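You operate a simulated robot arm through the tools that you are given. There is no shell and no other tool. Be economical: measure what you need, move in short steps, check, and stop when the job is done.

You are at the controls of a simulated two-armed robot. One attempt, no reset.

JOB
Pick up the blue end block with one hand, pass it to the other hand and put it on the top of the green shelf stand. Set down upright: blue end block.

Only the result counts: the job must be done as asked and must still hold three seconds after the hand-in. Knocking over, shifting, dropping, spilling or breaking anything else fails it.

ROBOT AND FRAMES
Two 7-joint arms with two-finger parallel grippers on one trunk, on a base that drives. Base frame: it is fixed to the floor where the robot stands at the start and does not move with it; the origin is under the middle of the robot, x ahead of it, y to its left, z up. Readings come in cm, rad, newtons and seconds.
The left shoulder is at the start at [2, 17, 105.3], the right one opposite. With the tool pointing down near the work surface each hand reaches from about 20 to 68 cm from the robot's upright axis, wherever it stands, measured 20 degrees to its own side. Places, roughly: top of the green shelf stand [-30, -230, 90]. Payload 3.8 kg a hand.
The tool frame of a hand sits at the grasp point between the pads (the TCP): z along the fingers, y along the line on which they close. The tips reach 3 cm beyond it. Largest opening 11 cm; finger width 2, thickness 1; the body of the gripper, 4.8 by 11.2 cm, starts 5.5 cm behind the TCP.
Orientation is told as [roll, pitch, yaw] about the base's x, y, z axes, in that order, counted from this pose: with the fingers straight down and closing along the base's y, the tool's x points along the base's -x, its y along +y and its z along -z.

CONTROLS
- The arms move only by the tool nudge_tool. It takes "left_deltas", "right_deltas" or both (then of equal length, played together; a hand with none holds still); each is a list of rows, each an object of numbers (a shift or turn left out is 0, a gripper value left out holds the last): "wx", "wy", "wz": the turn, a rotation vector about the base's x, y, z in rad; "x", "y", "z": the shift along the base's x, y, z in cm; "jaw": the gripper command, from -1 (shut) to 1 (fully open), values between in proportion. In form: [{"wx": .., "wy": .., "wz": .., "x": .., "y": .., "z": .., "jaw": ..}, ...]. A call has 1 to 10 rows; each row shifts and turns the commanded pose from where the row before left it. A row lasts 0.2 s, in which the tool goes at most 5 cm and 0.15 rad; a call with a longer step from one row to the next is refused whole, and so is a gripper value outside its range. A pose out of reach is approached as far as the arm can. The call stops where the force on the tool passes 40 N (or 10 N more than at its start, if that is more) or the arm is blocked; 0.2 s more then pass. Each finger travels about 7.2 cm/s and halts on what it meets, pressing with about 42 N; the grip force reading is that of the motor and also rises with nothing between the fingers. The clock runs only during rows and for 0.2 s after the last one: add rows that do not move to give the fingers time. The reply holds the time, the measured pose of the TCP, the force on the tool along the base axes, the opening and the grip force, in the units named above and with some noise, with the torque about the TCP (base axes, N m) and any sound that the robot's microphone picked up.
- Cameras (640 x 400 px; columns grow to the right, rows downward): "scene" is now at [11.24, -0.7, 121.11]; the picture's right is [-0.07, -1.00, 0.00], its down [-0.50, 0.03, -0.86] and it looks along [0.86, -0.06, -0.51] (base axes); focal length 280 px, centre (320, 200). "left" rides on the left gripper at [7.2, -1.7, -10.3] in its tool frame; the picture's right is [0.23, 0.97, 0.00], its down [-0.76, 0.18, -0.62] and it looks along [-0.61, 0.14, 0.78] (tool axes); focal length 222 px, centre (320, 200). "right" rides on the right gripper at [7.2, 1.7, -10.3] in its tool frame; the picture's right is [-0.23, 0.97, 0.00], its down [-0.76, -0.18, -0.62] and it looks along [-0.61, -0.14, 0.78] (tool axes); focal length 222 px, centre (320, 200). There is no depth. A picture from a camera that has moved, and an enlarged one, comes with that camera's place and axes in the base frame and with its lens.
- capture(camera): a new picture of that camera. No time passes.
- slide_trunk(by): slides the trunk up (or, below 0, down) by that many cm; the arms and the scene camera ride with it, the base frame stays. It gives what a move gives, with no picture.
- steer(legs): drives the robot by 1 to 6 legs, each [ahead, turn to the left] in cm and rad, along the robot's own axes; the way and the turn of a leg run together, so that a leg with both is an arc; at most 150 cm and 3.142 rad a leg. The arms and the cameras ride along, it lands a little off, and it stops where it bumps. It gives what a move gives.
- turn_head(pan, tilt): turns the head with the scene camera to pan (to the left, within 1.396 rad either way) and tilt (down, from -0.506 to 1.204), counted from straight ahead of the robot. It gives what a move gives.
- zoom(camera, box): a new picture of the part [left, top, right, bottom] of that camera's present view, enlarged. No time passes.
- job_done(): hands the job in; it is judged then, once.

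Go step by step. Nothing tells you exact positions but the pictures and the camera data: compare them with the known pose of the tool, close in by small moves and look again before you grip or let go. The budget is 120 turns and 92 pictures, counting those below and the enlarged ones. Unless the task says otherwise, let go and move clear before handing in, and close with one line.

The tools are called after "Call:" as name(argument=value, ...) on one line, values as JSON. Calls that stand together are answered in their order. nudge_tool: Moves the arms, as the interface text tells. Its arguments: {"type":"object","properties":{"left_deltas":{"type":"array"},"right_deltas":{"type":"array"}},"required":[]} The other tools are called the same way: slide_trunk (by) slides the trunk up or down; steer (legs) drives the base; turn_head (pan, tilt) turns the head that bears the scene camera; capture (camera) takes a picture; zoom (camera, box) takes an enlarged picture of a part of a camera's view; job_done () hands the job in.

At the start:

```text
time_s: 0.0
left_ee_pos: [53.87, 22.66, 98.18]
left_ee_rot: [-0.001, 0.001, 0.0]
left_ft_force: [-0.8, -0.7, -0.4]
left_torque: [-0.03, -0.02, -0.01]
left_opening: 10.99
left_grip_force: 0.0
right_ee_pos: [52.49, -25.52, 101.0]
right_ee_rot: [0.001, -0.001, 0.0]
right_ft_force: [-1.1, 0.3, 0.7]
right_torque: [0.01, -0.01, 0.02]
right_opening: 11.02
right_grip_force: 0.0
trunk travel left (down, up): [-15.0, 42.0]
robot x, y, heading: [-0.02, 0.19, 0.001]
head pan, tilt: [-0.068, 0.529]
```

scene: 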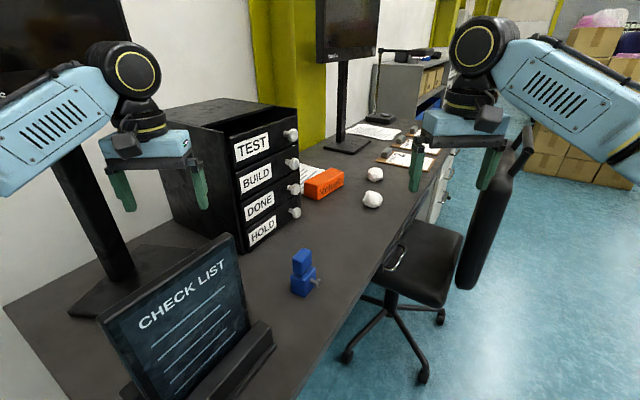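
right: 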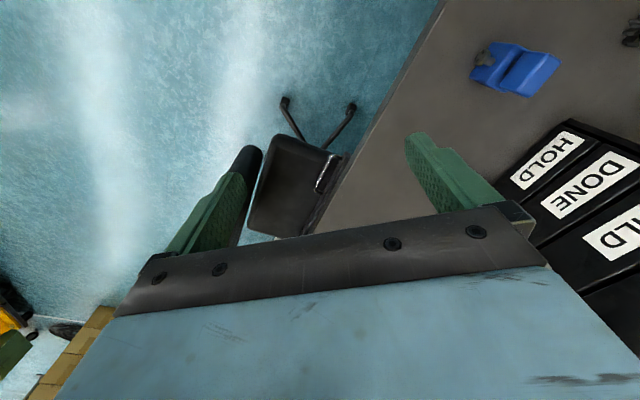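
left: 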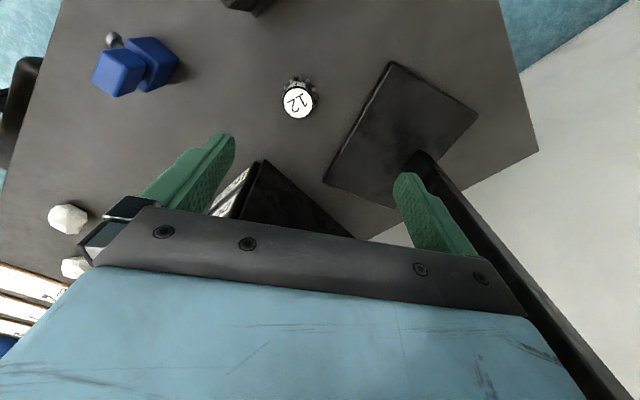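

I see the blue end block on the desk near [53, 0, ~75]. I'll zoom in to see its shape and locate it.

Call:
zoom(camera="scene", box=[260, 230, 360, 310])

Call:
zoom(camera="left", box=[60, 10, 220, 110])

Call:
zoom(camera="right", box=[440, 20, 600, 120])

```text
5.00 times, centred on (310, 270) of scene
camera zoom: at [11.24, -0.7, 121.11], right [-0.07, -1.0, 0.0], down [-0.5, 0.03, -0.86], along [0.86, -0.06, -0.51], focal length 1402 px, centre (370, -150)
```

zoom: 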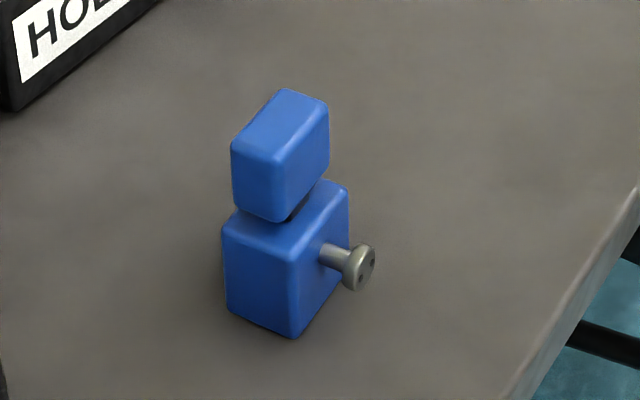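

```text
4.00 times, centred on (140, 60) of left
camera zoom: at [46.62, 20.98, 108.44], right [-0.23, 0.97, 0.0], down [0.76, 0.18, 0.62], along [0.61, 0.14, -0.78], focal length 888 px, centre (1040, 760)
```

zoom: 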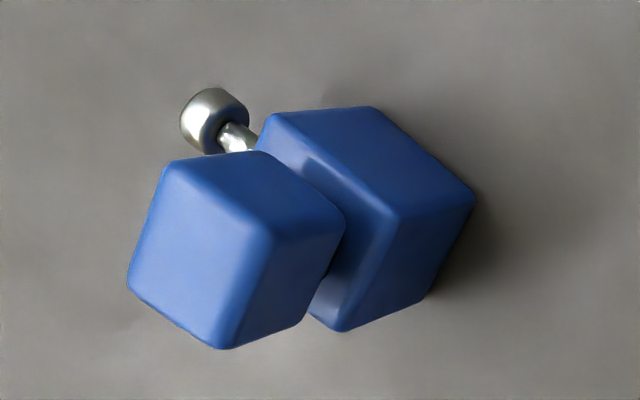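

```text
4.00 times, centred on (520, 70) of right
camera zoom: at [45.24, -23.8, 111.27], right [0.23, 0.97, 0.0], down [0.76, -0.18, 0.62], along [0.61, -0.14, -0.78], focal length 888 px, centre (-480, 720)
```

zoom: 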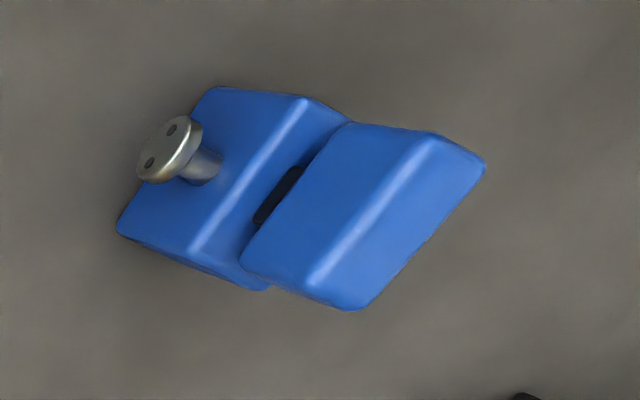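

The block has a lower part about 4.5×3.6 cm (z≈72–76.7, centre [56, 0]) and a smaller upper part up to z≈81.9. Its long axis lies at -32°, and the knob faces [-0.53, -0.85]. The right hand will take the lower part from the knob side, slanted. Later the left hand takes the upper part from above. First I turn the right hand.

Call:
nudge_tool(right_deltas=[{"wz": 0.1446, "x": -0.6, "jaw": 1}, {"wz": 0.1446, "x": -0.6}, {"wz": 0.1446, "x": -0.6}, {"wz": 0.1446, "x": -0.6}, {"wz": 0.1446, "x": -0.6}, {"wz": 0.1446, "x": -0.6}, {"wz": 0.1446, "x": -0.6}])

Call:
nudge_tool(right_deltas=[{"wx": 0.1163, "wy": -0.0727, "y": 1, "z": -1}, {"wx": 0.1163, "wy": -0.0727, "y": 1, "z": -1}, {"wx": 0.1163, "wy": -0.0727, "y": 1, "z": -1}, {"wx": 0.1163, "wy": -0.0727, "y": 1, "z": -1}, {"wx": 0.1163, "wy": -0.0727, "y": 1, "z": -1}, {"wx": 0.1163, "wy": -0.0727, "y": 1, "z": -1}, {"wx": 0.1163, "wy": -0.0727, "y": 1, "z": -1}])

Call:
capture(camera="scene")

Call:
capture(camera="right")

```text
time_s: 1.6
left_ee_pos: [53.67, 22.49, 98.09]
left_ee_rot: [0.0, -0.001, -0.001]
left_ft_force: [-0.3, 0.3, 0.2]
left_torque: [0.01, 0.01, -0.02]
left_opening: 10.99
left_grip_force: 0.1
right_ee_pos: [48.2, -25.43, 100.9]
right_ee_rot: [0.0, 0.0, 1.016]
right_ft_force: [0.2, -0.3, -0.4]
right_torque: [-0.02, 0.01, 0.01]
right_opening: 11.0
right_grip_force: 0.0
trunk travel left (down, up): [-15.0, 42.0]
robot x, y, heading: [-0.2, -0.21, -0.001]
head pan, tilt: [-0.068, 0.529]
```

```text
time_s: 3.2
left_ee_pos: [53.77, 22.6, 98.15]
left_ee_rot: [0.001, -0.001, 0.0]
left_ft_force: [-0.5, 0.1, -0.3]
left_torque: [-0.01, -0.02, -0.02]
left_opening: 11.0
left_grip_force: 0.0
right_ee_pos: [48.2, -18.55, 94.06]
right_ee_rot: [-0.002, -0.963, 1.013]
right_ft_force: [-0.8, -0.8, 0.3]
right_torque: [0.0, 0.01, -0.01]
right_opening: 10.99
right_grip_force: 0.0
trunk travel left (down, up): [-15.0, 42.0]
robot x, y, heading: [-0.08, -0.1, -0.001]
head pan, tilt: [-0.068, 0.529]
```

```text
85 pictures are left
camera scene: at [11.24, -0.71, 121.11], right [-0.07, -1.0, 0.0], down [-0.5, 0.03, -0.86], along [0.86, -0.06, -0.51], focal length 280 px, centre (320, 200)
```

scene: 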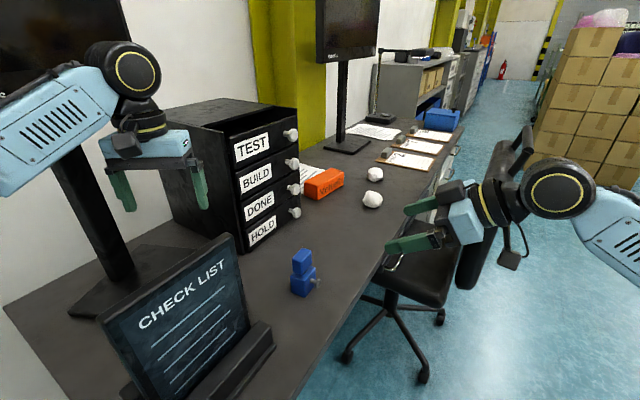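

```text
84 pictures are left
camera right: at [40.11, -28.3, 94.03], right [-0.76, 0.63, 0.18], down [0.11, -0.16, 0.98], along [0.65, 0.76, 0.05], focal length 222 px, centre (320, 200)
```

right: 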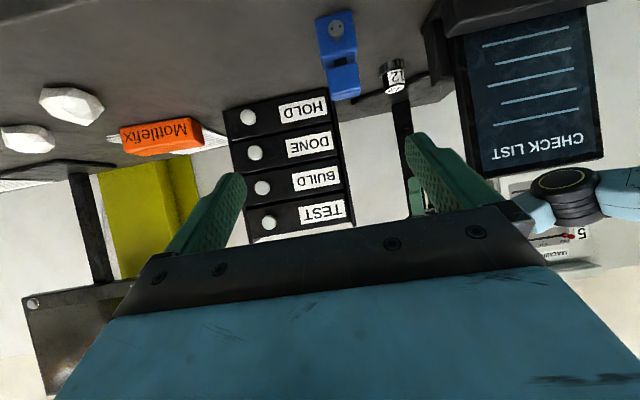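

The right hand points at the block properly. Now to the pre-grasp pose, 12 cm back along the approach line.

Call:
nudge_tool(right_deltas=[{"x": 0.55, "y": 2.35, "z": -3}, {"x": 0.55, "y": 2.35, "z": -3}, {"x": 0.55, "y": 2.35, "z": -3}, {"x": 0.55, "y": 2.4, "z": -2.9}, {}])

Call:
capture(camera="right")

Call:
capture(camera="scene")

Call:
capture(camera="left")

```text
time_s: 4.4
left_ee_pos: [53.76, 22.68, 98.13]
left_ee_rot: [-0.001, 0.0, -0.001]
left_ft_force: [0.1, 0.1, 0.2]
left_torque: [0.02, 0.0, 0.01]
left_opening: 11.03
left_grip_force: 0.0
right_ee_pos: [50.49, -9.12, 82.09]
right_ee_rot: [0.0, -0.961, 1.015]
right_ft_force: [-0.2, -0.8, 0.5]
right_torque: [0.02, 0.03, 0.0]
right_opening: 11.02
right_grip_force: 0.0
trunk travel left (down, up): [-15.0, 42.0]
robot x, y, heading: [-0.11, 0.12, 0.002]
head pan, tilt: [-0.068, 0.529]
```

```text
83 pictures are left
camera right: at [42.31, -18.93, 82.04], right [-0.76, 0.63, 0.19], down [0.11, -0.16, 0.98], along [0.64, 0.76, 0.05], focal length 222 px, centre (320, 200)
```

right: 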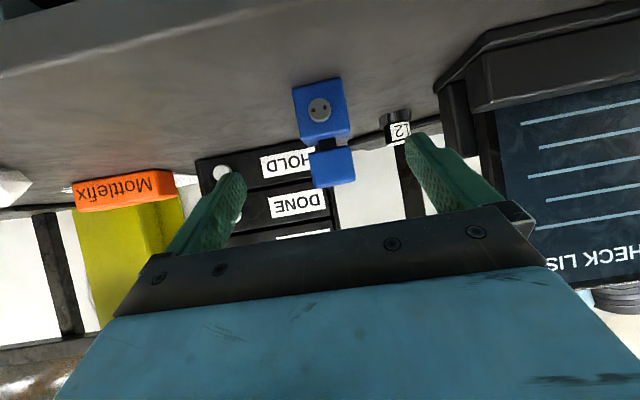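

```text
82 pictures are left
camera scene: at [11.24, -0.7, 121.11], right [-0.07, -1.0, 0.0], down [-0.5, 0.03, -0.86], along [0.86, -0.06, -0.51], focal length 280 px, centre (320, 200)
```

scene: 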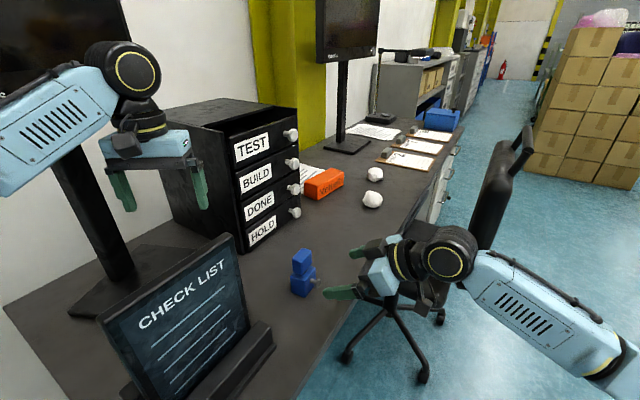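

```text
81 pictures are left
camera left: at [46.61, 20.97, 108.45], right [-0.23, 0.97, 0.0], down [0.76, 0.18, 0.62], along [0.61, 0.14, -0.78], focal length 222 px, centre (320, 200)
```

left: 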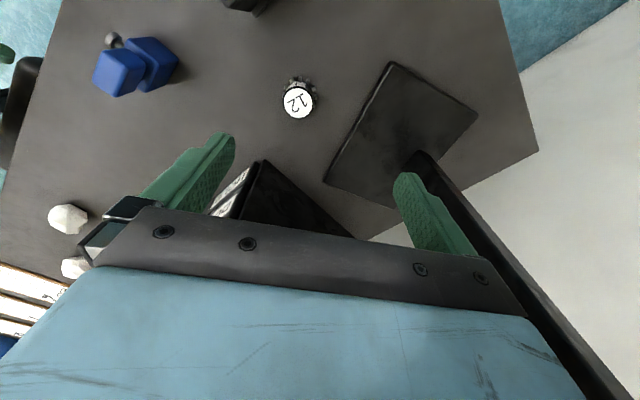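

Position checks out with this third viewpoint. Advancing 7 cm along the approach.

Call:
nudge_tool(right_deltas=[{"x": 1.0, "y": 1.62, "z": -1.33}, {"x": 1.0, "y": 1.62, "z": -1.33}, {"x": 1.0, "y": 1.62, "z": -1.33}, {}])

Call:
capture(camera="right")

Call:
zoom(camera="scene", box=[250, 200, 410, 320])

```text
time_s: 5.4
left_ee_pos: [53.88, 22.79, 98.21]
left_ee_rot: [0.001, 0.001, 0.0]
left_ft_force: [-0.2, 0.3, -0.1]
left_torque: [0.0, -0.03, 0.01]
left_opening: 11.0
left_grip_force: 0.0
right_ee_pos: [53.52, -4.24, 77.9]
right_ee_rot: [-0.003, -0.961, 1.013]
right_ft_force: [-0.8, -0.2, 1.4]
right_torque: [0.03, 0.0, -0.02]
right_opening: 10.98
right_grip_force: 0.0
trunk travel left (down, up): [-15.0, 42.0]
robot x, y, heading: [0.13, 0.1, -0.005]
head pan, tilt: [-0.068, 0.529]
```

```text
80 pictures are left
camera right: at [45.38, -14.06, 77.97], right [-0.76, 0.63, 0.18], down [0.11, -0.16, 0.98], along [0.64, 0.76, 0.05], focal length 222 px, centre (320, 200)
```

right: 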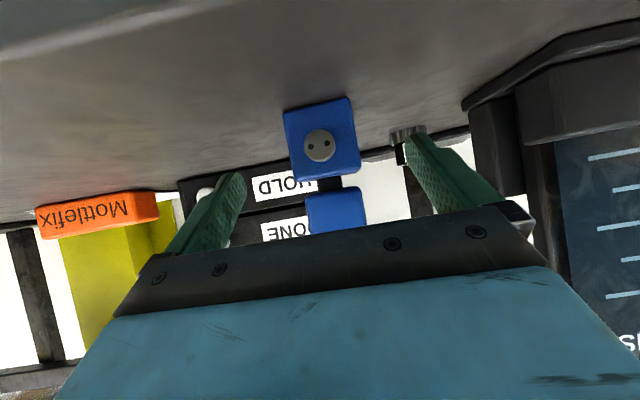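

```text
3.33 times, centred on (330, 260) of scene
camera zoom: at [11.24, -0.7, 121.11], right [-0.07, -1.0, 0.0], down [-0.5, 0.03, -0.86], along [0.86, -0.06, -0.51], focal length 935 px, centre (287, 0)
```

zoom: 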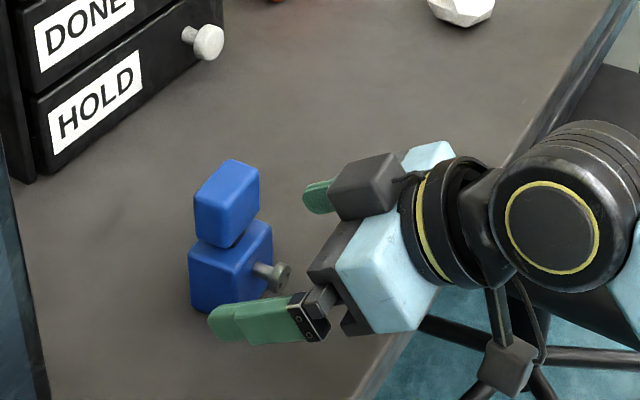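

Aligned; advancing the last 4.9 cm carefully.

Call:
nudge_tool(right_deltas=[{"x": 0.7, "y": 1.17, "z": -0.87}, {"x": 0.7, "y": 1.17, "z": -0.87}, {"x": 0.7, "y": 1.16, "z": -0.87}, {}])

Call:
capture(camera="right")

Call:
zoom(camera="scene", box=[250, 200, 410, 320])

Call:
zoom(camera="left", box=[20, 0, 220, 120])

```text
time_s: 6.4
left_ee_pos: [53.83, 22.7, 98.23]
left_ee_rot: [0.0, 0.0, -0.001]
left_ft_force: [0.0, -0.7, 0.6]
left_torque: [-0.01, 0.0, 0.02]
left_opening: 10.99
left_grip_force: 0.1
right_ee_pos: [55.68, -0.71, 75.45]
right_ee_rot: [-0.004, -0.96, 1.014]
right_ft_force: [-0.2, 0.8, 0.0]
right_torque: [-0.03, 0.0, 0.01]
right_opening: 11.0
right_grip_force: 0.1
trunk travel left (down, up): [-15.0, 42.0]
robot x, y, heading: [0.04, -0.06, -0.003]
head pan, tilt: [-0.068, 0.529]
```

```text
78 pictures are left
camera right: at [47.53, -10.56, 75.38], right [-0.76, 0.63, 0.18], down [0.11, -0.16, 0.98], along [0.64, 0.76, 0.05], focal length 222 px, centre (320, 200)
```

right: 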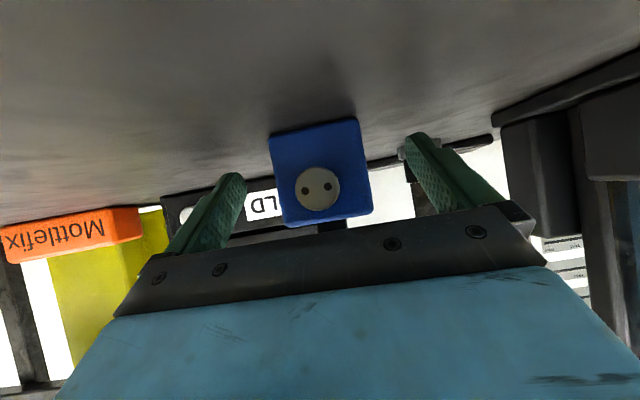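

```text
3.33 times, centred on (330, 260) of scene
camera zoom: at [11.24, -0.7, 121.11], right [-0.07, -1.0, 0.0], down [-0.5, 0.03, -0.86], along [0.86, -0.06, -0.51], focal length 935 px, centre (287, 0)
```

zoom: 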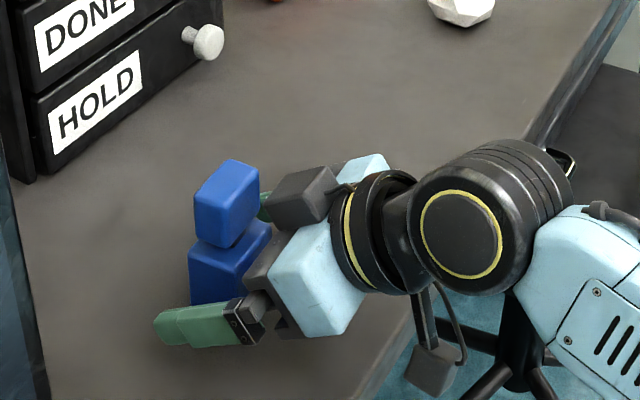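

```text
3.20 times, centred on (120, 60) of left
camera zoom: at [46.61, 20.98, 108.44], right [-0.23, 0.97, 0.0], down [0.76, 0.18, 0.62], along [0.61, 0.14, -0.78], focal length 711 px, centre (960, 648)
```

zoom: 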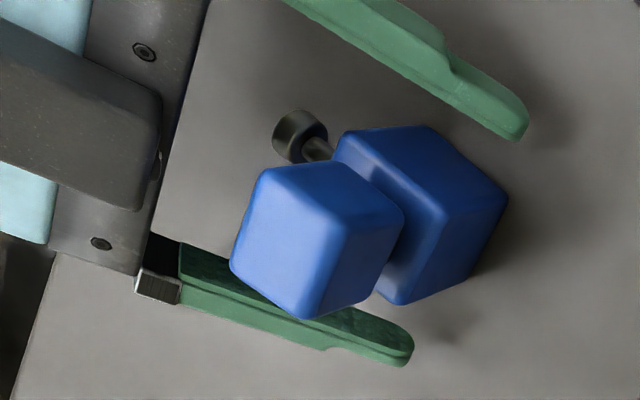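

The fingers straddle the lower block and the knob clears the palm. Closing.

Call:
nudge_tool(right_deltas=[{"jaw": 0.2}, {"jaw": -0.1}, {"jaw": -1}, {"jaw": -1}, {"jaw": -1}])

Call:
capture(camera="right")

Call:
zoom(camera="left", box=[20, 0, 220, 120])

```text
time_s: 7.6
left_ee_pos: [53.85, 22.72, 98.23]
left_ee_rot: [0.001, 0.001, 0.001]
left_ft_force: [-0.2, 0.1, -0.5]
left_torque: [-0.03, -0.02, -0.01]
left_opening: 10.99
left_grip_force: 0.0
right_ee_pos: [55.6, -0.76, 75.37]
right_ee_rot: [-0.002, -0.96, 1.012]
right_ft_force: [0.1, 0.1, 0.3]
right_torque: [0.08, 0.08, -0.04]
right_opening: 4.97
right_grip_force: 42.4
trunk travel left (down, up): [-15.0, 42.0]
robot x, y, heading: [-0.1, -0.23, -0.001]
head pan, tilt: [-0.068, 0.529]
```

```text
75 pictures are left
camera right: at [47.51, -10.54, 75.38], right [-0.76, 0.63, 0.19], down [0.11, -0.16, 0.98], along [0.64, 0.76, 0.05], focal length 222 px, centre (320, 200)
```

right: 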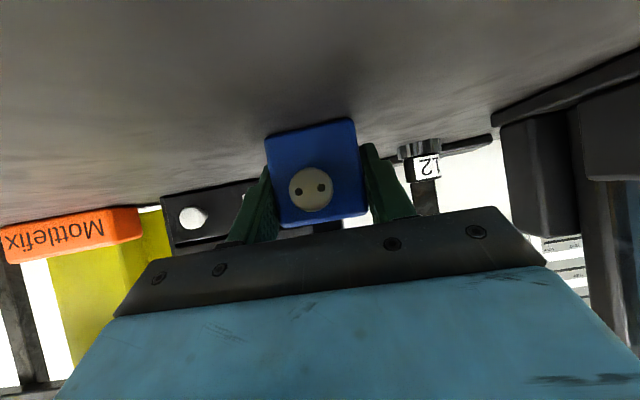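

```text
3.20 times, centred on (120, 60) of left
camera zoom: at [46.61, 20.99, 108.44], right [-0.23, 0.97, 0.0], down [0.76, 0.18, 0.62], along [0.61, 0.14, -0.78], focal length 711 px, centre (960, 648)
```

zoom: 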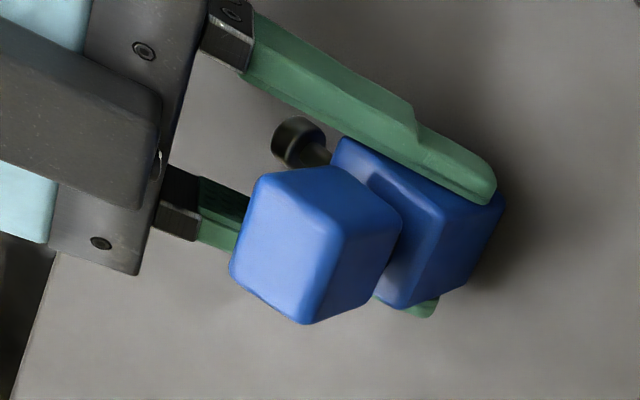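

Gripped (4.97 cm wide). Lifting straight up a little, then on to the handover height.

Call:
nudge_tool(right_deltas=[{"z": 1}, {"z": 2}, {"z": 2}, {"z": 3}, {"z": 3}, {"z": 3}, {"z": 3}, {"z": 3}, {"x": -2}, {"x": -2}])

Call:
capture(camera="right")

Call:
capture(camera="scene")

```text
time_s: 9.8
left_ee_pos: [53.8, 22.55, 98.13]
left_ee_rot: [0.0, 0.0, -0.001]
left_ft_force: [-0.7, -0.6, 0.1]
left_torque: [0.0, -0.01, 0.0]
left_opening: 11.01
left_grip_force: 0.0
right_ee_pos: [51.47, -0.73, 95.48]
right_ee_rot: [-0.002, -0.96, 1.012]
right_ft_force: [0.1, -0.6, -3.5]
right_torque: [0.01, 0.01, -0.01]
right_opening: 4.95
right_grip_force: 42.3
trunk travel left (down, up): [-15.0, 42.0]
robot x, y, heading: [-0.18, -0.25, 0.002]
head pan, tilt: [-0.068, 0.529]
```

```text
73 pictures are left
camera right: at [43.38, -10.44, 95.56], right [-0.76, 0.63, 0.19], down [0.11, -0.16, 0.98], along [0.65, 0.76, 0.05], focal length 222 px, centre (320, 200)
```

right: 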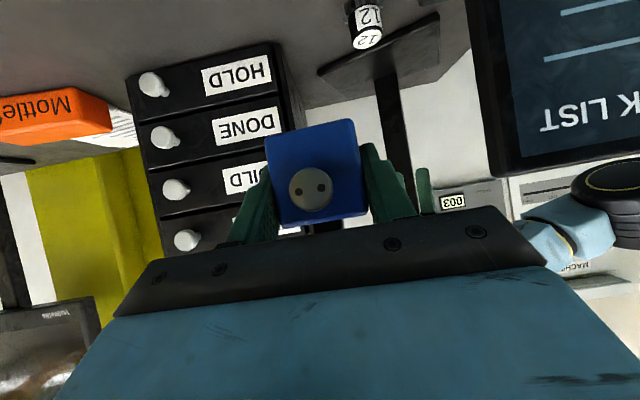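

```text
72 pictures are left
camera scene: at [11.25, -0.7, 121.1], right [-0.07, -1.0, 0.0], down [-0.5, 0.03, -0.86], along [0.86, -0.06, -0.51], focal length 280 px, centre (320, 200)
```

scene: 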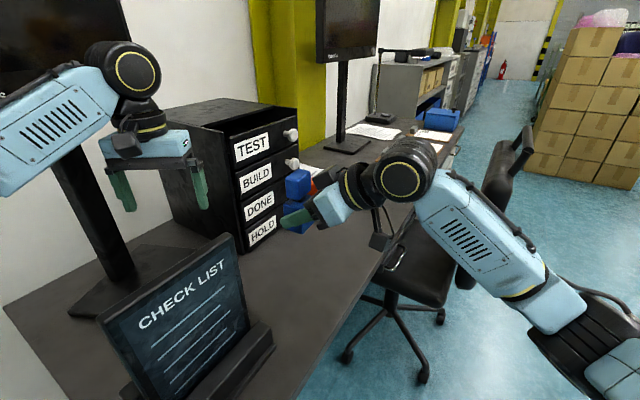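

The lift is secure with no slip; the block is now around [52, 0], top at z≈102. Next I turn the left hand 58° and raise it, then bring it above the block.

Call:
nudge_tool(left_deltas=[{"wz": 0.145, "z": 2, "y": -0.5, "jaw": 1}, {"wz": 0.145, "z": 2, "y": -0.5}, {"wz": 0.145, "z": 2, "y": -0.5}, {"wz": 0.145, "z": 2, "y": -0.5}, {"wz": 0.145, "z": 2, "y": -0.5}, {"wz": 0.145, "z": 2, "y": -0.5}, {"wz": 0.143, "z": 2, "y": -0.5}, {}])

Call:
capture(camera="left")

Call:
capture(camera="scene")

```text
time_s: 11.6
left_ee_pos: [53.65, 19.24, 112.24]
left_ee_rot: [-0.002, 0.001, 1.016]
left_ft_force: [0.1, 0.6, 0.6]
left_torque: [0.03, -0.02, 0.02]
left_opening: 10.99
left_grip_force: 0.0
right_ee_pos: [51.63, -0.62, 95.7]
right_ee_rot: [-0.002, -0.959, 1.013]
right_ft_force: [-0.5, 1.1, -4.0]
right_torque: [-0.03, 0.05, -0.02]
right_opening: 4.98
right_grip_force: 41.7
trunk travel left (down, up): [-15.0, 42.0]
robot x, y, heading: [-0.12, 0.02, -0.005]
head pan, tilt: [-0.068, 0.529]
```

```text
71 pictures are left
camera left: at [51.28, 12.17, 122.55], right [-0.95, 0.32, 0.0], down [0.25, 0.74, 0.62], along [0.2, 0.59, -0.78], focal length 222 px, centre (320, 200)
```

left: 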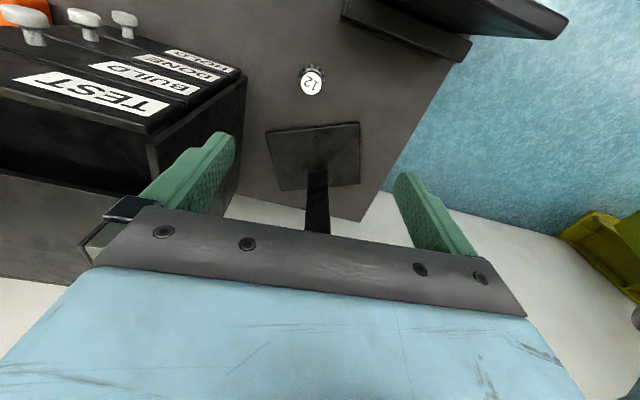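

```text
70 pictures are left
camera scene: at [11.27, -0.68, 121.1], right [-0.07, -1.0, 0.0], down [-0.5, 0.03, -0.86], along [0.86, -0.06, -0.51], focal length 280 px, centre (320, 200)
```

scene: 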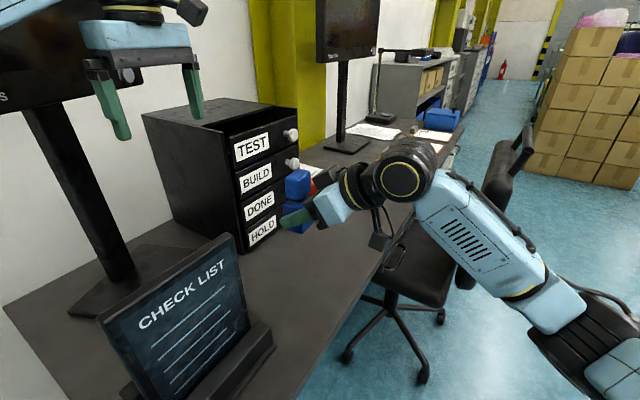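

The left hand is turned. Moving it above the block at z=112.

Call:
nudge_tool(left_deltas=[{"x": -0.3, "y": -3.8}, {"x": -0.3, "y": -3.8}, {"x": -0.3, "y": -3.8}, {"x": -0.3, "y": -3.8}, {"x": -0.3, "y": -3.8}, {}])

Call:
capture(camera="left")

Call:
capture(camera="scene")

Call:
capture(camera="right")

```text
time_s: 13.0
left_ee_pos: [52.51, 0.6, 112.16]
left_ee_rot: [-0.001, -0.002, 1.014]
left_ft_force: [0.3, -0.1, 0.2]
left_torque: [0.02, -0.02, 0.01]
left_opening: 11.01
left_grip_force: 0.1
right_ee_pos: [51.55, -0.71, 95.6]
right_ee_rot: [-0.001, -0.959, 1.011]
right_ft_force: [-0.3, 0.7, -3.4]
right_torque: [-0.01, -0.02, 0.04]
right_opening: 5.01
right_grip_force: 42.2
trunk travel left (down, up): [-15.0, 42.0]
robot x, y, heading: [0.11, -0.08, 0.001]
head pan, tilt: [-0.068, 0.529]
```

```text
69 pictures are left
camera left: at [50.27, -6.52, 122.35], right [-0.95, 0.32, 0.0], down [0.25, 0.74, 0.62], along [0.2, 0.59, -0.78], focal length 222 px, centre (320, 200)
```

left: 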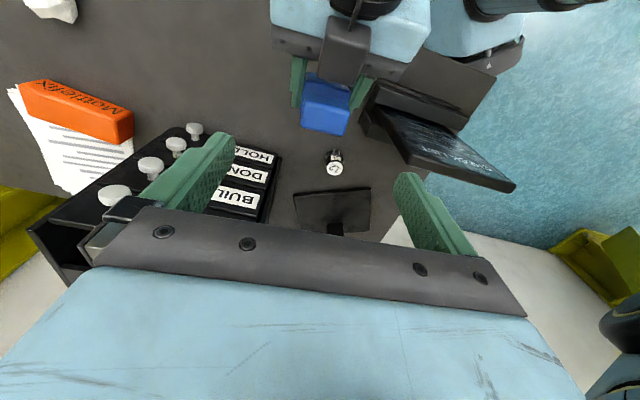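

```text
68 pictures are left
camera scene: at [11.27, -0.66, 121.1], right [-0.07, -1.0, 0.0], down [-0.5, 0.03, -0.86], along [0.86, -0.06, -0.51], focal length 280 px, centre (320, 200)
```

scene: 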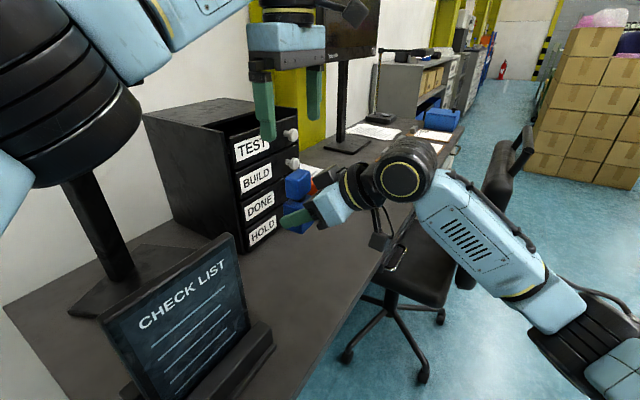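

```text
67 pictures are left
camera right: at [43.42, -10.39, 95.55], right [-0.76, 0.63, 0.19], down [0.11, -0.16, 0.98], along [0.64, 0.76, 0.05], focal length 222 px, centre (320, 200)
```

right: 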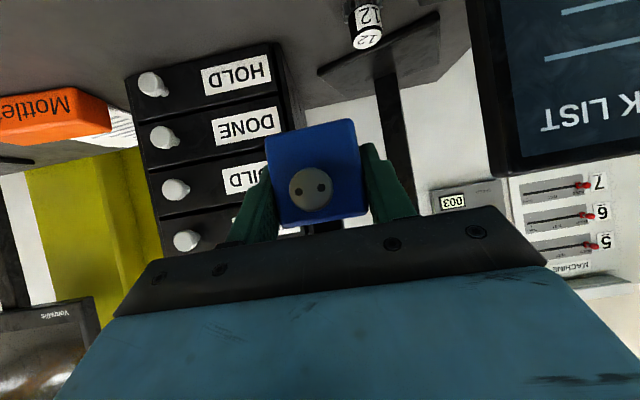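

The left hand is over the block. I check the alignment with a zoom before coming down.

Call:
zoom(camera="left", box=[260, 40, 400, 150])

Call:
zoom(camera="scene", box=[230, 130, 390, 260])

```text
3.64 times, centred on (330, 95) of left
camera zoom: at [50.27, -6.52, 122.35], right [-0.95, 0.32, 0.0], down [0.25, 0.74, 0.62], along [0.2, 0.59, -0.78], focal length 808 px, centre (284, 582)
```

zoom: 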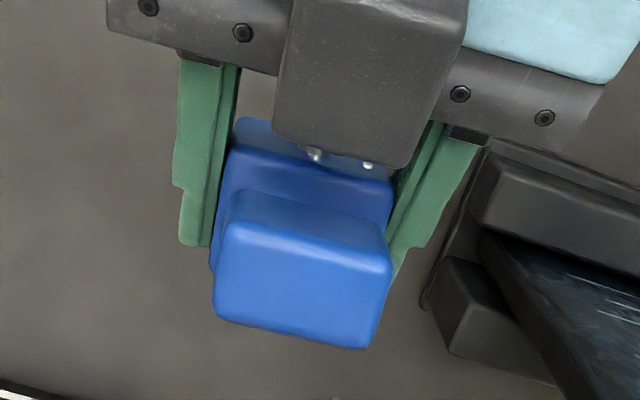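

```text
3.08 times, centred on (310, 195) of scene
camera zoom: at [11.27, -0.66, 121.1], right [-0.07, -1.0, 0.0], down [-0.5, 0.03, -0.86], along [0.86, -0.06, -0.51], focal length 863 px, centre (351, 215)
```

zoom: 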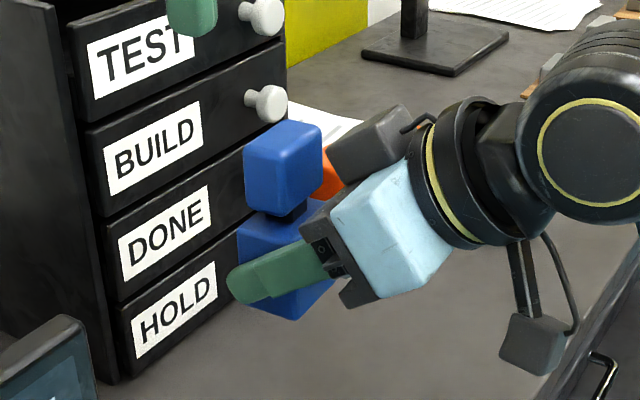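

Alignment is confirmed (top centre at [52.0, 0.05], yaw matches). Descending in two stages.

Call:
nudge_tool(left_deltas=[{"x": -0.4, "y": -0.45, "z": -1}, {"z": -2}, {"z": -2}, {"z": -2}, {}])

Call:
zoom(camera="scene", box=[210, 80, 410, 240])

Call:
capture(camera="left")

```text
time_s: 14.2
left_ee_pos: [52.1, -0.14, 105.27]
left_ee_rot: [-0.001, -0.001, 1.015]
left_ft_force: [0.0, 0.4, -0.2]
left_torque: [0.01, -0.05, 0.02]
left_opening: 11.02
left_grip_force: 0.1
right_ee_pos: [51.61, -0.58, 95.53]
right_ee_rot: [-0.001, -0.958, 1.012]
right_ft_force: [1.2, 0.7, -3.6]
right_torque: [-0.04, -0.01, 0.0]
right_opening: 4.98
right_grip_force: 42.1
trunk travel left (down, up): [-15.0, 42.0]
robot x, y, heading: [-0.16, 0.27, -0.001]
head pan, tilt: [-0.068, 0.529]
```

```text
2.50 times, centred on (310, 160) of scene
camera zoom: at [11.26, -0.7, 121.1], right [-0.07, -1.0, 0.0], down [-0.5, 0.03, -0.86], along [0.86, -0.06, -0.51], focal length 701 px, centre (345, 300)
```

zoom: 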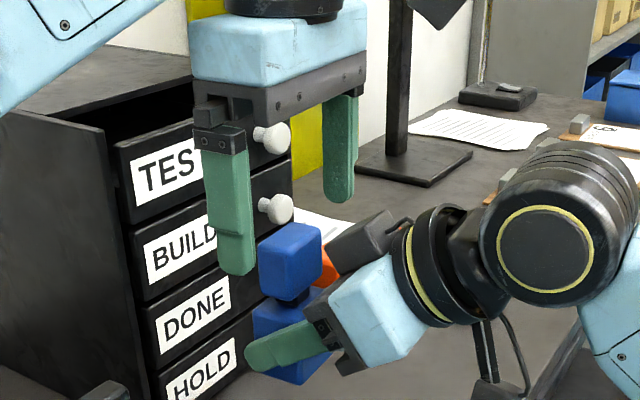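

```text
63 pictures are left
camera left: at [49.68, -7.14, 115.49], right [-0.95, 0.32, 0.0], down [0.25, 0.74, 0.62], along [0.2, 0.59, -0.78], focal length 222 px, centre (320, 200)
```

left: 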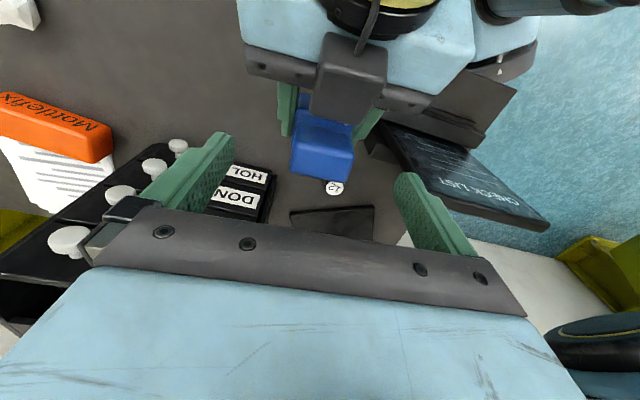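

All clear. Descending the last 4.2 cm.

Call:
nudge_tool(left_deltas=[{"z": -1.4, "x": 0.05, "y": 0.2}, {"z": -1.4}, {"z": -1.4}, {}])

Call:
zoom(camera="scene", box=[210, 80, 410, 240])

Call:
capture(camera="left")

Call:
capture(camera="right")

```text
time_s: 15.2
left_ee_pos: [52.11, -0.04, 100.86]
left_ee_rot: [0.0, -0.001, 1.012]
left_ft_force: [-0.6, -0.2, -0.3]
left_torque: [0.01, 0.03, 0.02]
left_opening: 11.01
left_grip_force: 0.0
right_ee_pos: [51.47, -0.48, 95.6]
right_ee_rot: [0.0, -0.96, 1.014]
right_ft_force: [0.2, -0.4, -2.7]
right_torque: [-0.03, 0.0, 0.0]
right_opening: 4.97
right_grip_force: 42.3
trunk travel left (down, up): [-15.0, 42.0]
robot x, y, heading: [-0.23, -0.12, -0.0]
head pan, tilt: [-0.068, 0.529]
```

```text
2.50 times, centred on (310, 160) of scene
camera zoom: at [11.26, -0.7, 121.1], right [-0.07, -1.0, 0.0], down [-0.5, 0.03, -0.86], along [0.86, -0.06, -0.51], focal length 701 px, centre (345, 300)
```

zoom: 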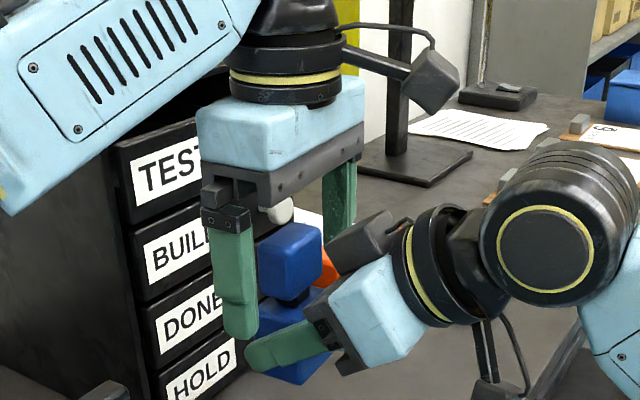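

```text
61 pictures are left
camera left: at [49.76, -7.06, 111.1], right [-0.95, 0.32, 0.0], down [0.25, 0.74, 0.62], along [0.2, 0.59, -0.78], focal length 222 px, centre (320, 200)
```

left: 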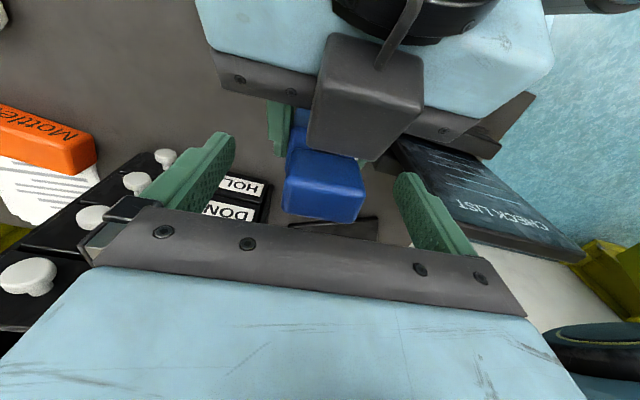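

```text
60 pictures are left
camera right: at [43.41, -10.42, 95.56], right [-0.76, 0.63, 0.19], down [0.11, -0.16, 0.98], along [0.64, 0.76, 0.05], focal length 222 px, centre (320, 200)
```

right: 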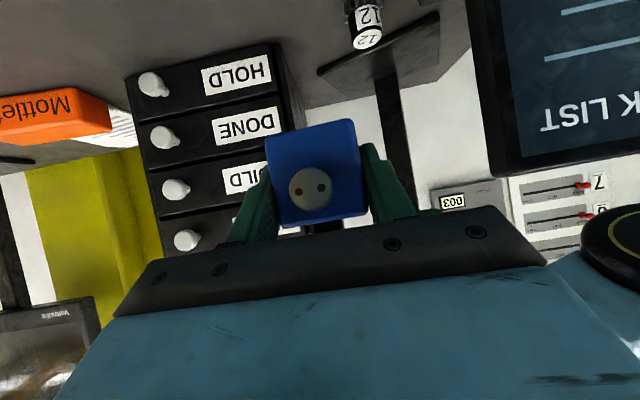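

Clearances look fine. Closing the left hand on the upper block.

Call:
nudge_tool(left_deltas=[{"jaw": 0.2}, {"jaw": -0.15}, {"jaw": -0.3}, {"jaw": -1}, {"jaw": -1}, {"jaw": -1}])

Call:
capture(camera="left")

Call:
zoom(camera="scene", box=[210, 80, 410, 240])

```text
time_s: 16.6
left_ee_pos: [52.07, -0.09, 100.83]
left_ee_rot: [0.002, 0.001, 1.011]
left_ft_force: [-14.7, 5.8, 0.3]
left_torque: [-0.15, 0.12, -0.09]
left_opening: 4.38
left_grip_force: 41.7
right_ee_pos: [51.55, -0.75, 95.5]
right_ee_rot: [-0.002, -0.959, 1.009]
right_ft_force: [14.2, -6.1, -3.8]
right_torque: [0.42, 0.61, 0.0]
right_opening: 4.98
right_grip_force: 41.9
trunk travel left (down, up): [-15.0, 42.0]
robot x, y, heading: [0.06, 0.05, -0.001]
head pan, tilt: [-0.068, 0.529]
```

```text
59 pictures are left
camera left: at [49.74, -7.06, 111.1], right [-0.95, 0.32, 0.0], down [0.25, 0.74, 0.62], along [0.2, 0.59, -0.78], focal length 222 px, centre (320, 200)
```

left: 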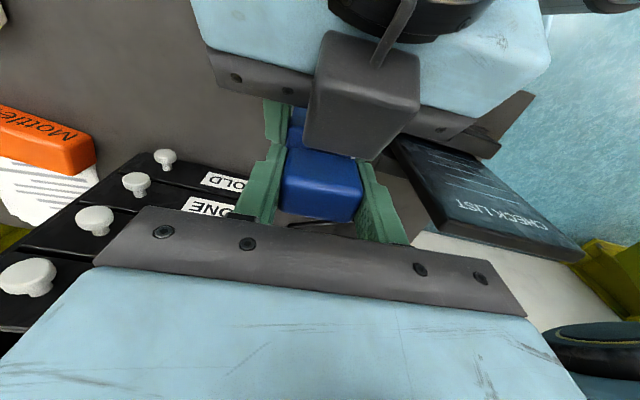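

```text
2.50 times, centred on (310, 160) of scene
camera zoom: at [11.26, -0.7, 121.1], right [-0.07, -1.0, 0.0], down [-0.5, 0.03, -0.86], along [0.86, -0.06, -0.51], focal length 701 px, centre (345, 300)
```

zoom: 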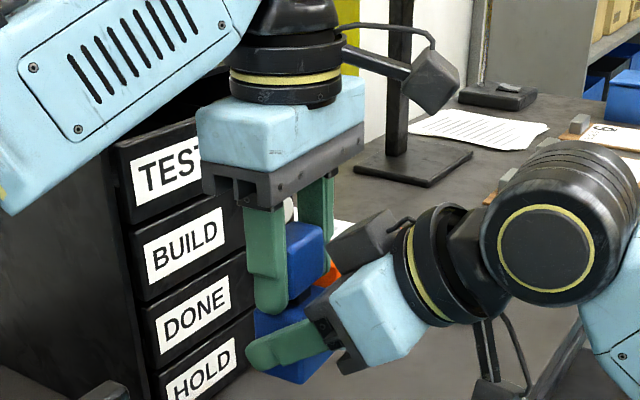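

Held by both hands with ~15 N of sideways strain; I relieve it with a small shift of the left hand.

Call:
nudge_tool(left_deltas=[{"x": -0.09, "y": 0.05}, {}])

```text
time_s: 17.2
left_ee_pos: [51.99, 0.02, 100.83]
left_ee_rot: [0.003, -0.001, 1.013]
left_ft_force: [-11.5, 8.9, 0.0]
left_torque: [0.1, 0.19, -0.1]
left_opening: 4.39
left_grip_force: 41.7
right_ee_pos: [51.54, -0.56, 95.54]
right_ee_rot: [-0.002, -0.961, 1.012]
right_ft_force: [11.3, -9.6, 1.2]
right_torque: [0.35, 0.42, -0.04]
right_opening: 4.96
right_grip_force: 42.4
trunk travel left (down, up): [-15.0, 42.0]
robot x, y, heading: [-0.19, 0.1, -0.002]
head pan, tilt: [-0.068, 0.529]
```

Call:
nudge_tool(left_deltas=[{"x": -0.25, "y": 0.13}, {}])

```text
time_s: 17.8
left_ee_pos: [51.82, 0.2, 100.83]
left_ee_rot: [0.0, -0.002, 1.018]
left_ft_force: [6.8, 5.4, -4.0]
left_torque: [0.49, 0.23, 0.34]
left_opening: 4.37
left_grip_force: 42.0
right_ee_pos: [51.31, -0.64, 95.58]
right_ee_rot: [-0.001, -0.961, 1.018]
right_ft_force: [-6.0, -5.6, 3.8]
right_torque: [-0.15, -0.69, -0.34]
right_opening: 4.98
right_grip_force: 41.7
trunk travel left (down, up): [-15.0, 42.0]
robot x, y, heading: [0.43, 0.32, 0.003]
head pan, tilt: [-0.068, 0.529]
```

Strain mostly gone. One tiny correction, then open the right hand.

Call:
nudge_tool(left_deltas=[{"x": 0.05, "y": 0.1}, {}])

Call:
nudge_tool(right_deltas=[{"jaw": 0.0}, {"jaw": 0.5}, {"jaw": 0.5}, {"jaw": 0.5}])

Call:
capture(camera="right")

Call:
zoom(camera="scene", box=[210, 80, 410, 240])

```text
time_s: 18.4
left_ee_pos: [51.77, 0.24, 100.79]
left_ee_rot: [-0.003, -0.001, 1.014]
left_ft_force: [19.1, 2.3, -6.0]
left_torque: [0.45, -0.37, 0.32]
left_opening: 4.38
left_grip_force: 41.9
right_ee_pos: [51.42, -0.57, 95.61]
right_ee_rot: [0.001, -0.961, 1.015]
right_ft_force: [-19.5, -3.2, 7.3]
right_torque: [-0.3, -0.68, -0.2]
right_opening: 4.97
right_grip_force: 42.0
trunk travel left (down, up): [-15.0, 42.0]
robot x, y, heading: [0.04, 0.39, 0.002]
head pan, tilt: [-0.068, 0.529]
```

```text
time_s: 19.4
left_ee_pos: [51.72, 0.18, 100.94]
left_ee_rot: [0.0, -0.001, 1.012]
left_ft_force: [-0.2, 0.1, -0.2]
left_torque: [0.01, -0.01, 0.02]
left_opening: 4.39
left_grip_force: 41.9
right_ee_pos: [51.53, -0.64, 95.67]
right_ee_rot: [-0.003, -0.961, 1.014]
right_ft_force: [0.2, 0.7, 0.2]
right_torque: [0.01, -0.03, -0.01]
right_opening: 8.23
right_grip_force: 0.1
trunk travel left (down, up): [-15.0, 42.0]
robot x, y, heading: [0.07, 0.02, -0.0]
head pan, tilt: [-0.068, 0.529]
```

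```text
57 pictures are left
camera right: at [43.41, -10.43, 95.56], right [-0.76, 0.63, 0.19], down [0.11, -0.16, 0.98], along [0.65, 0.76, 0.05], focal length 222 px, centre (320, 200)
```

right: 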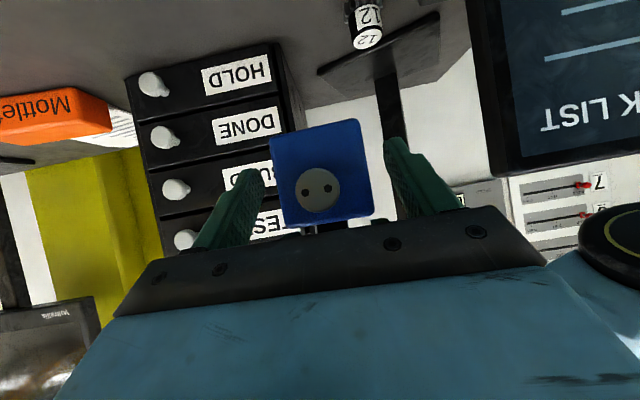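

```text
2.50 times, centred on (310, 160) of scene
camera zoom: at [11.26, -0.7, 121.1], right [-0.07, -1.0, 0.0], down [-0.5, 0.03, -0.86], along [0.86, -0.06, -0.51], focal length 701 px, centre (345, 300)
```

zoom: 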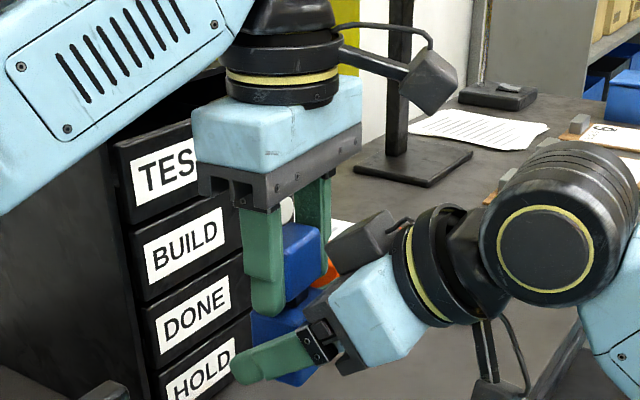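

The left hand holds the block. Retracting the right hand horizontally along -u to stay under the left camera.

Call:
nudge_tool(right_deltas=[{"x": -1.06, "y": -1.7}, {"x": -1.06, "y": -1.7}, {"x": -1.06, "y": -1.7}, {"x": -1.06, "y": -1.7}, {"x": -1.06, "y": -1.7}, {"x": -1.06, "y": -1.7}, {"x": -1.06, "y": -1.7}, {"x": -1.06, "y": -1.7}])

Call:
capture(camera="right")

Call:
capture(camera="scene")

Call:
capture(camera="left")

```text
time_s: 21.2
left_ee_pos: [51.72, 0.16, 100.91]
left_ee_rot: [0.0, 0.0, 1.014]
left_ft_force: [0.2, -0.3, 0.6]
left_torque: [0.02, -0.01, -0.01]
left_opening: 4.38
left_grip_force: 41.8
right_ee_pos: [43.12, -14.42, 95.39]
right_ee_rot: [-0.002, -0.961, 1.015]
right_ft_force: [-0.5, -0.3, 0.4]
right_torque: [-0.04, -0.01, 0.01]
right_opening: 8.25
right_grip_force: 0.1
trunk travel left (down, up): [-15.0, 42.0]
robot x, y, heading: [0.12, 0.06, 0.003]
head pan, tilt: [-0.068, 0.529]
```

```text
55 pictures are left
camera right: at [34.97, -24.07, 95.37], right [-0.76, 0.63, 0.19], down [0.11, -0.16, 0.98], along [0.64, 0.76, 0.05], focal length 222 px, centre (320, 200)
```

right: 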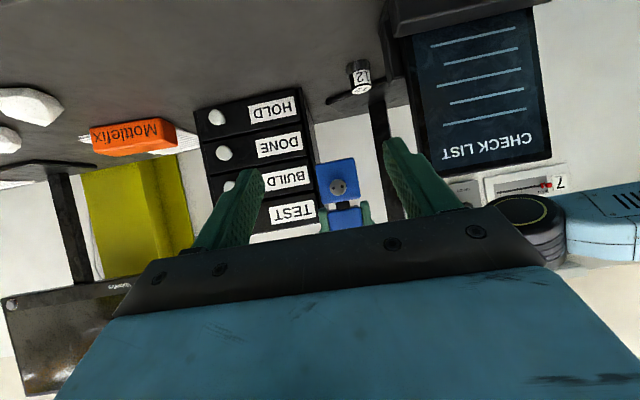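

```text
54 pictures are left
camera scene: at [11.24, -0.72, 121.11], right [-0.07, -1.0, 0.0], down [-0.5, 0.03, -0.86], along [0.86, -0.06, -0.51], focal length 280 px, centre (320, 200)
```

scene: 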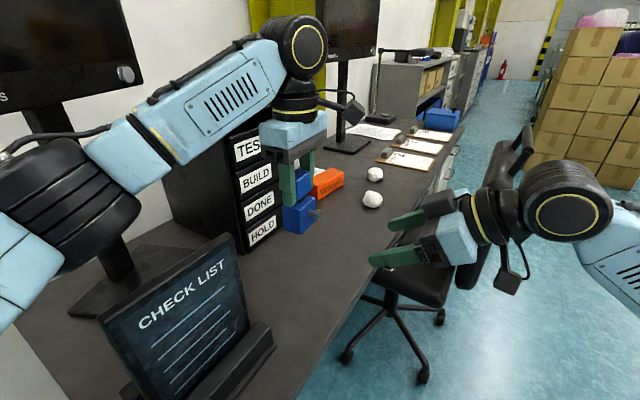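

```text
53 pictures are left
camera left: at [49.35, -6.89, 111.19], right [-0.95, 0.32, 0.0], down [0.25, 0.74, 0.62], along [0.2, 0.59, -0.78], focal length 222 px, centre (320, 200)
```

left: 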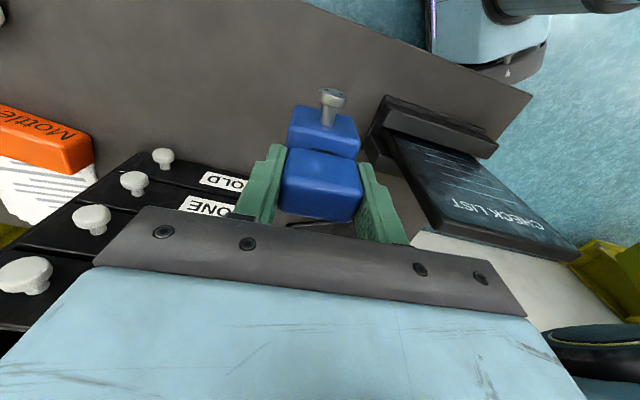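

Handover done; the block hangs upright in the left hand. I look toward the shelf stand on the right before driving.

Call:
turn_head(pan=-1.35, tilt=0.25)

Call:
capture(camera="scene")

```text
time_s: 22.6
left_ee_pos: [51.7, 0.1, 100.91]
left_ee_rot: [-0.001, 0.001, 1.014]
left_ft_force: [-0.3, 0.6, -0.4]
left_torque: [0.03, -0.01, 0.02]
left_opening: 4.36
left_grip_force: 42.1
right_ee_pos: [43.03, -14.24, 95.39]
right_ee_rot: [0.0, -0.959, 1.011]
right_ft_force: [0.2, 0.5, -0.7]
right_torque: [-0.01, -0.01, 0.02]
right_opening: 8.26
right_grip_force: 0.0
trunk travel left (down, up): [-15.0, 42.0]
robot x, y, heading: [0.24, 0.29, -0.001]
head pan, tilt: [-1.349, 0.25]
```

```text
52 pictures are left
camera scene: at [4.31, -9.19, 123.69], right [-0.98, -0.22, 0.0], down [-0.05, 0.24, -0.97], along [0.21, -0.95, -0.25], focal length 280 px, centre (320, 200)
```

scene: 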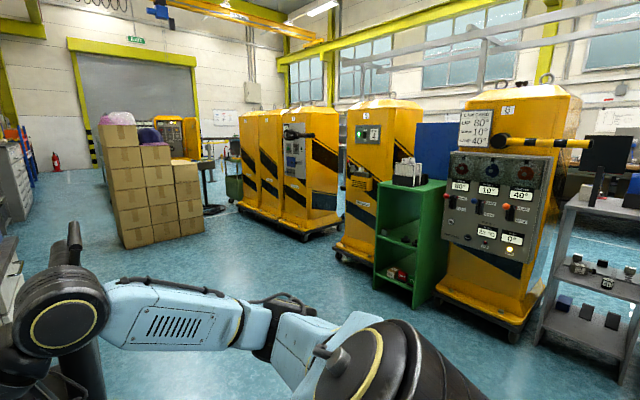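

Call:
zoom(camera="scene", box=[350, 130, 490, 310])

```text
2.22 times, centred on (420, 220) of scene
camera zoom: at [4.31, -9.19, 123.69], right [-0.98, -0.22, 0.0], down [-0.05, 0.24, -0.97], along [0.21, -0.95, -0.25], focal length 623 px, centre (98, 156)
```

zoom: 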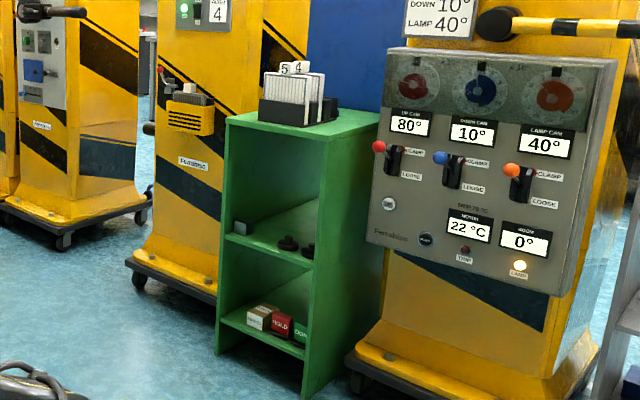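

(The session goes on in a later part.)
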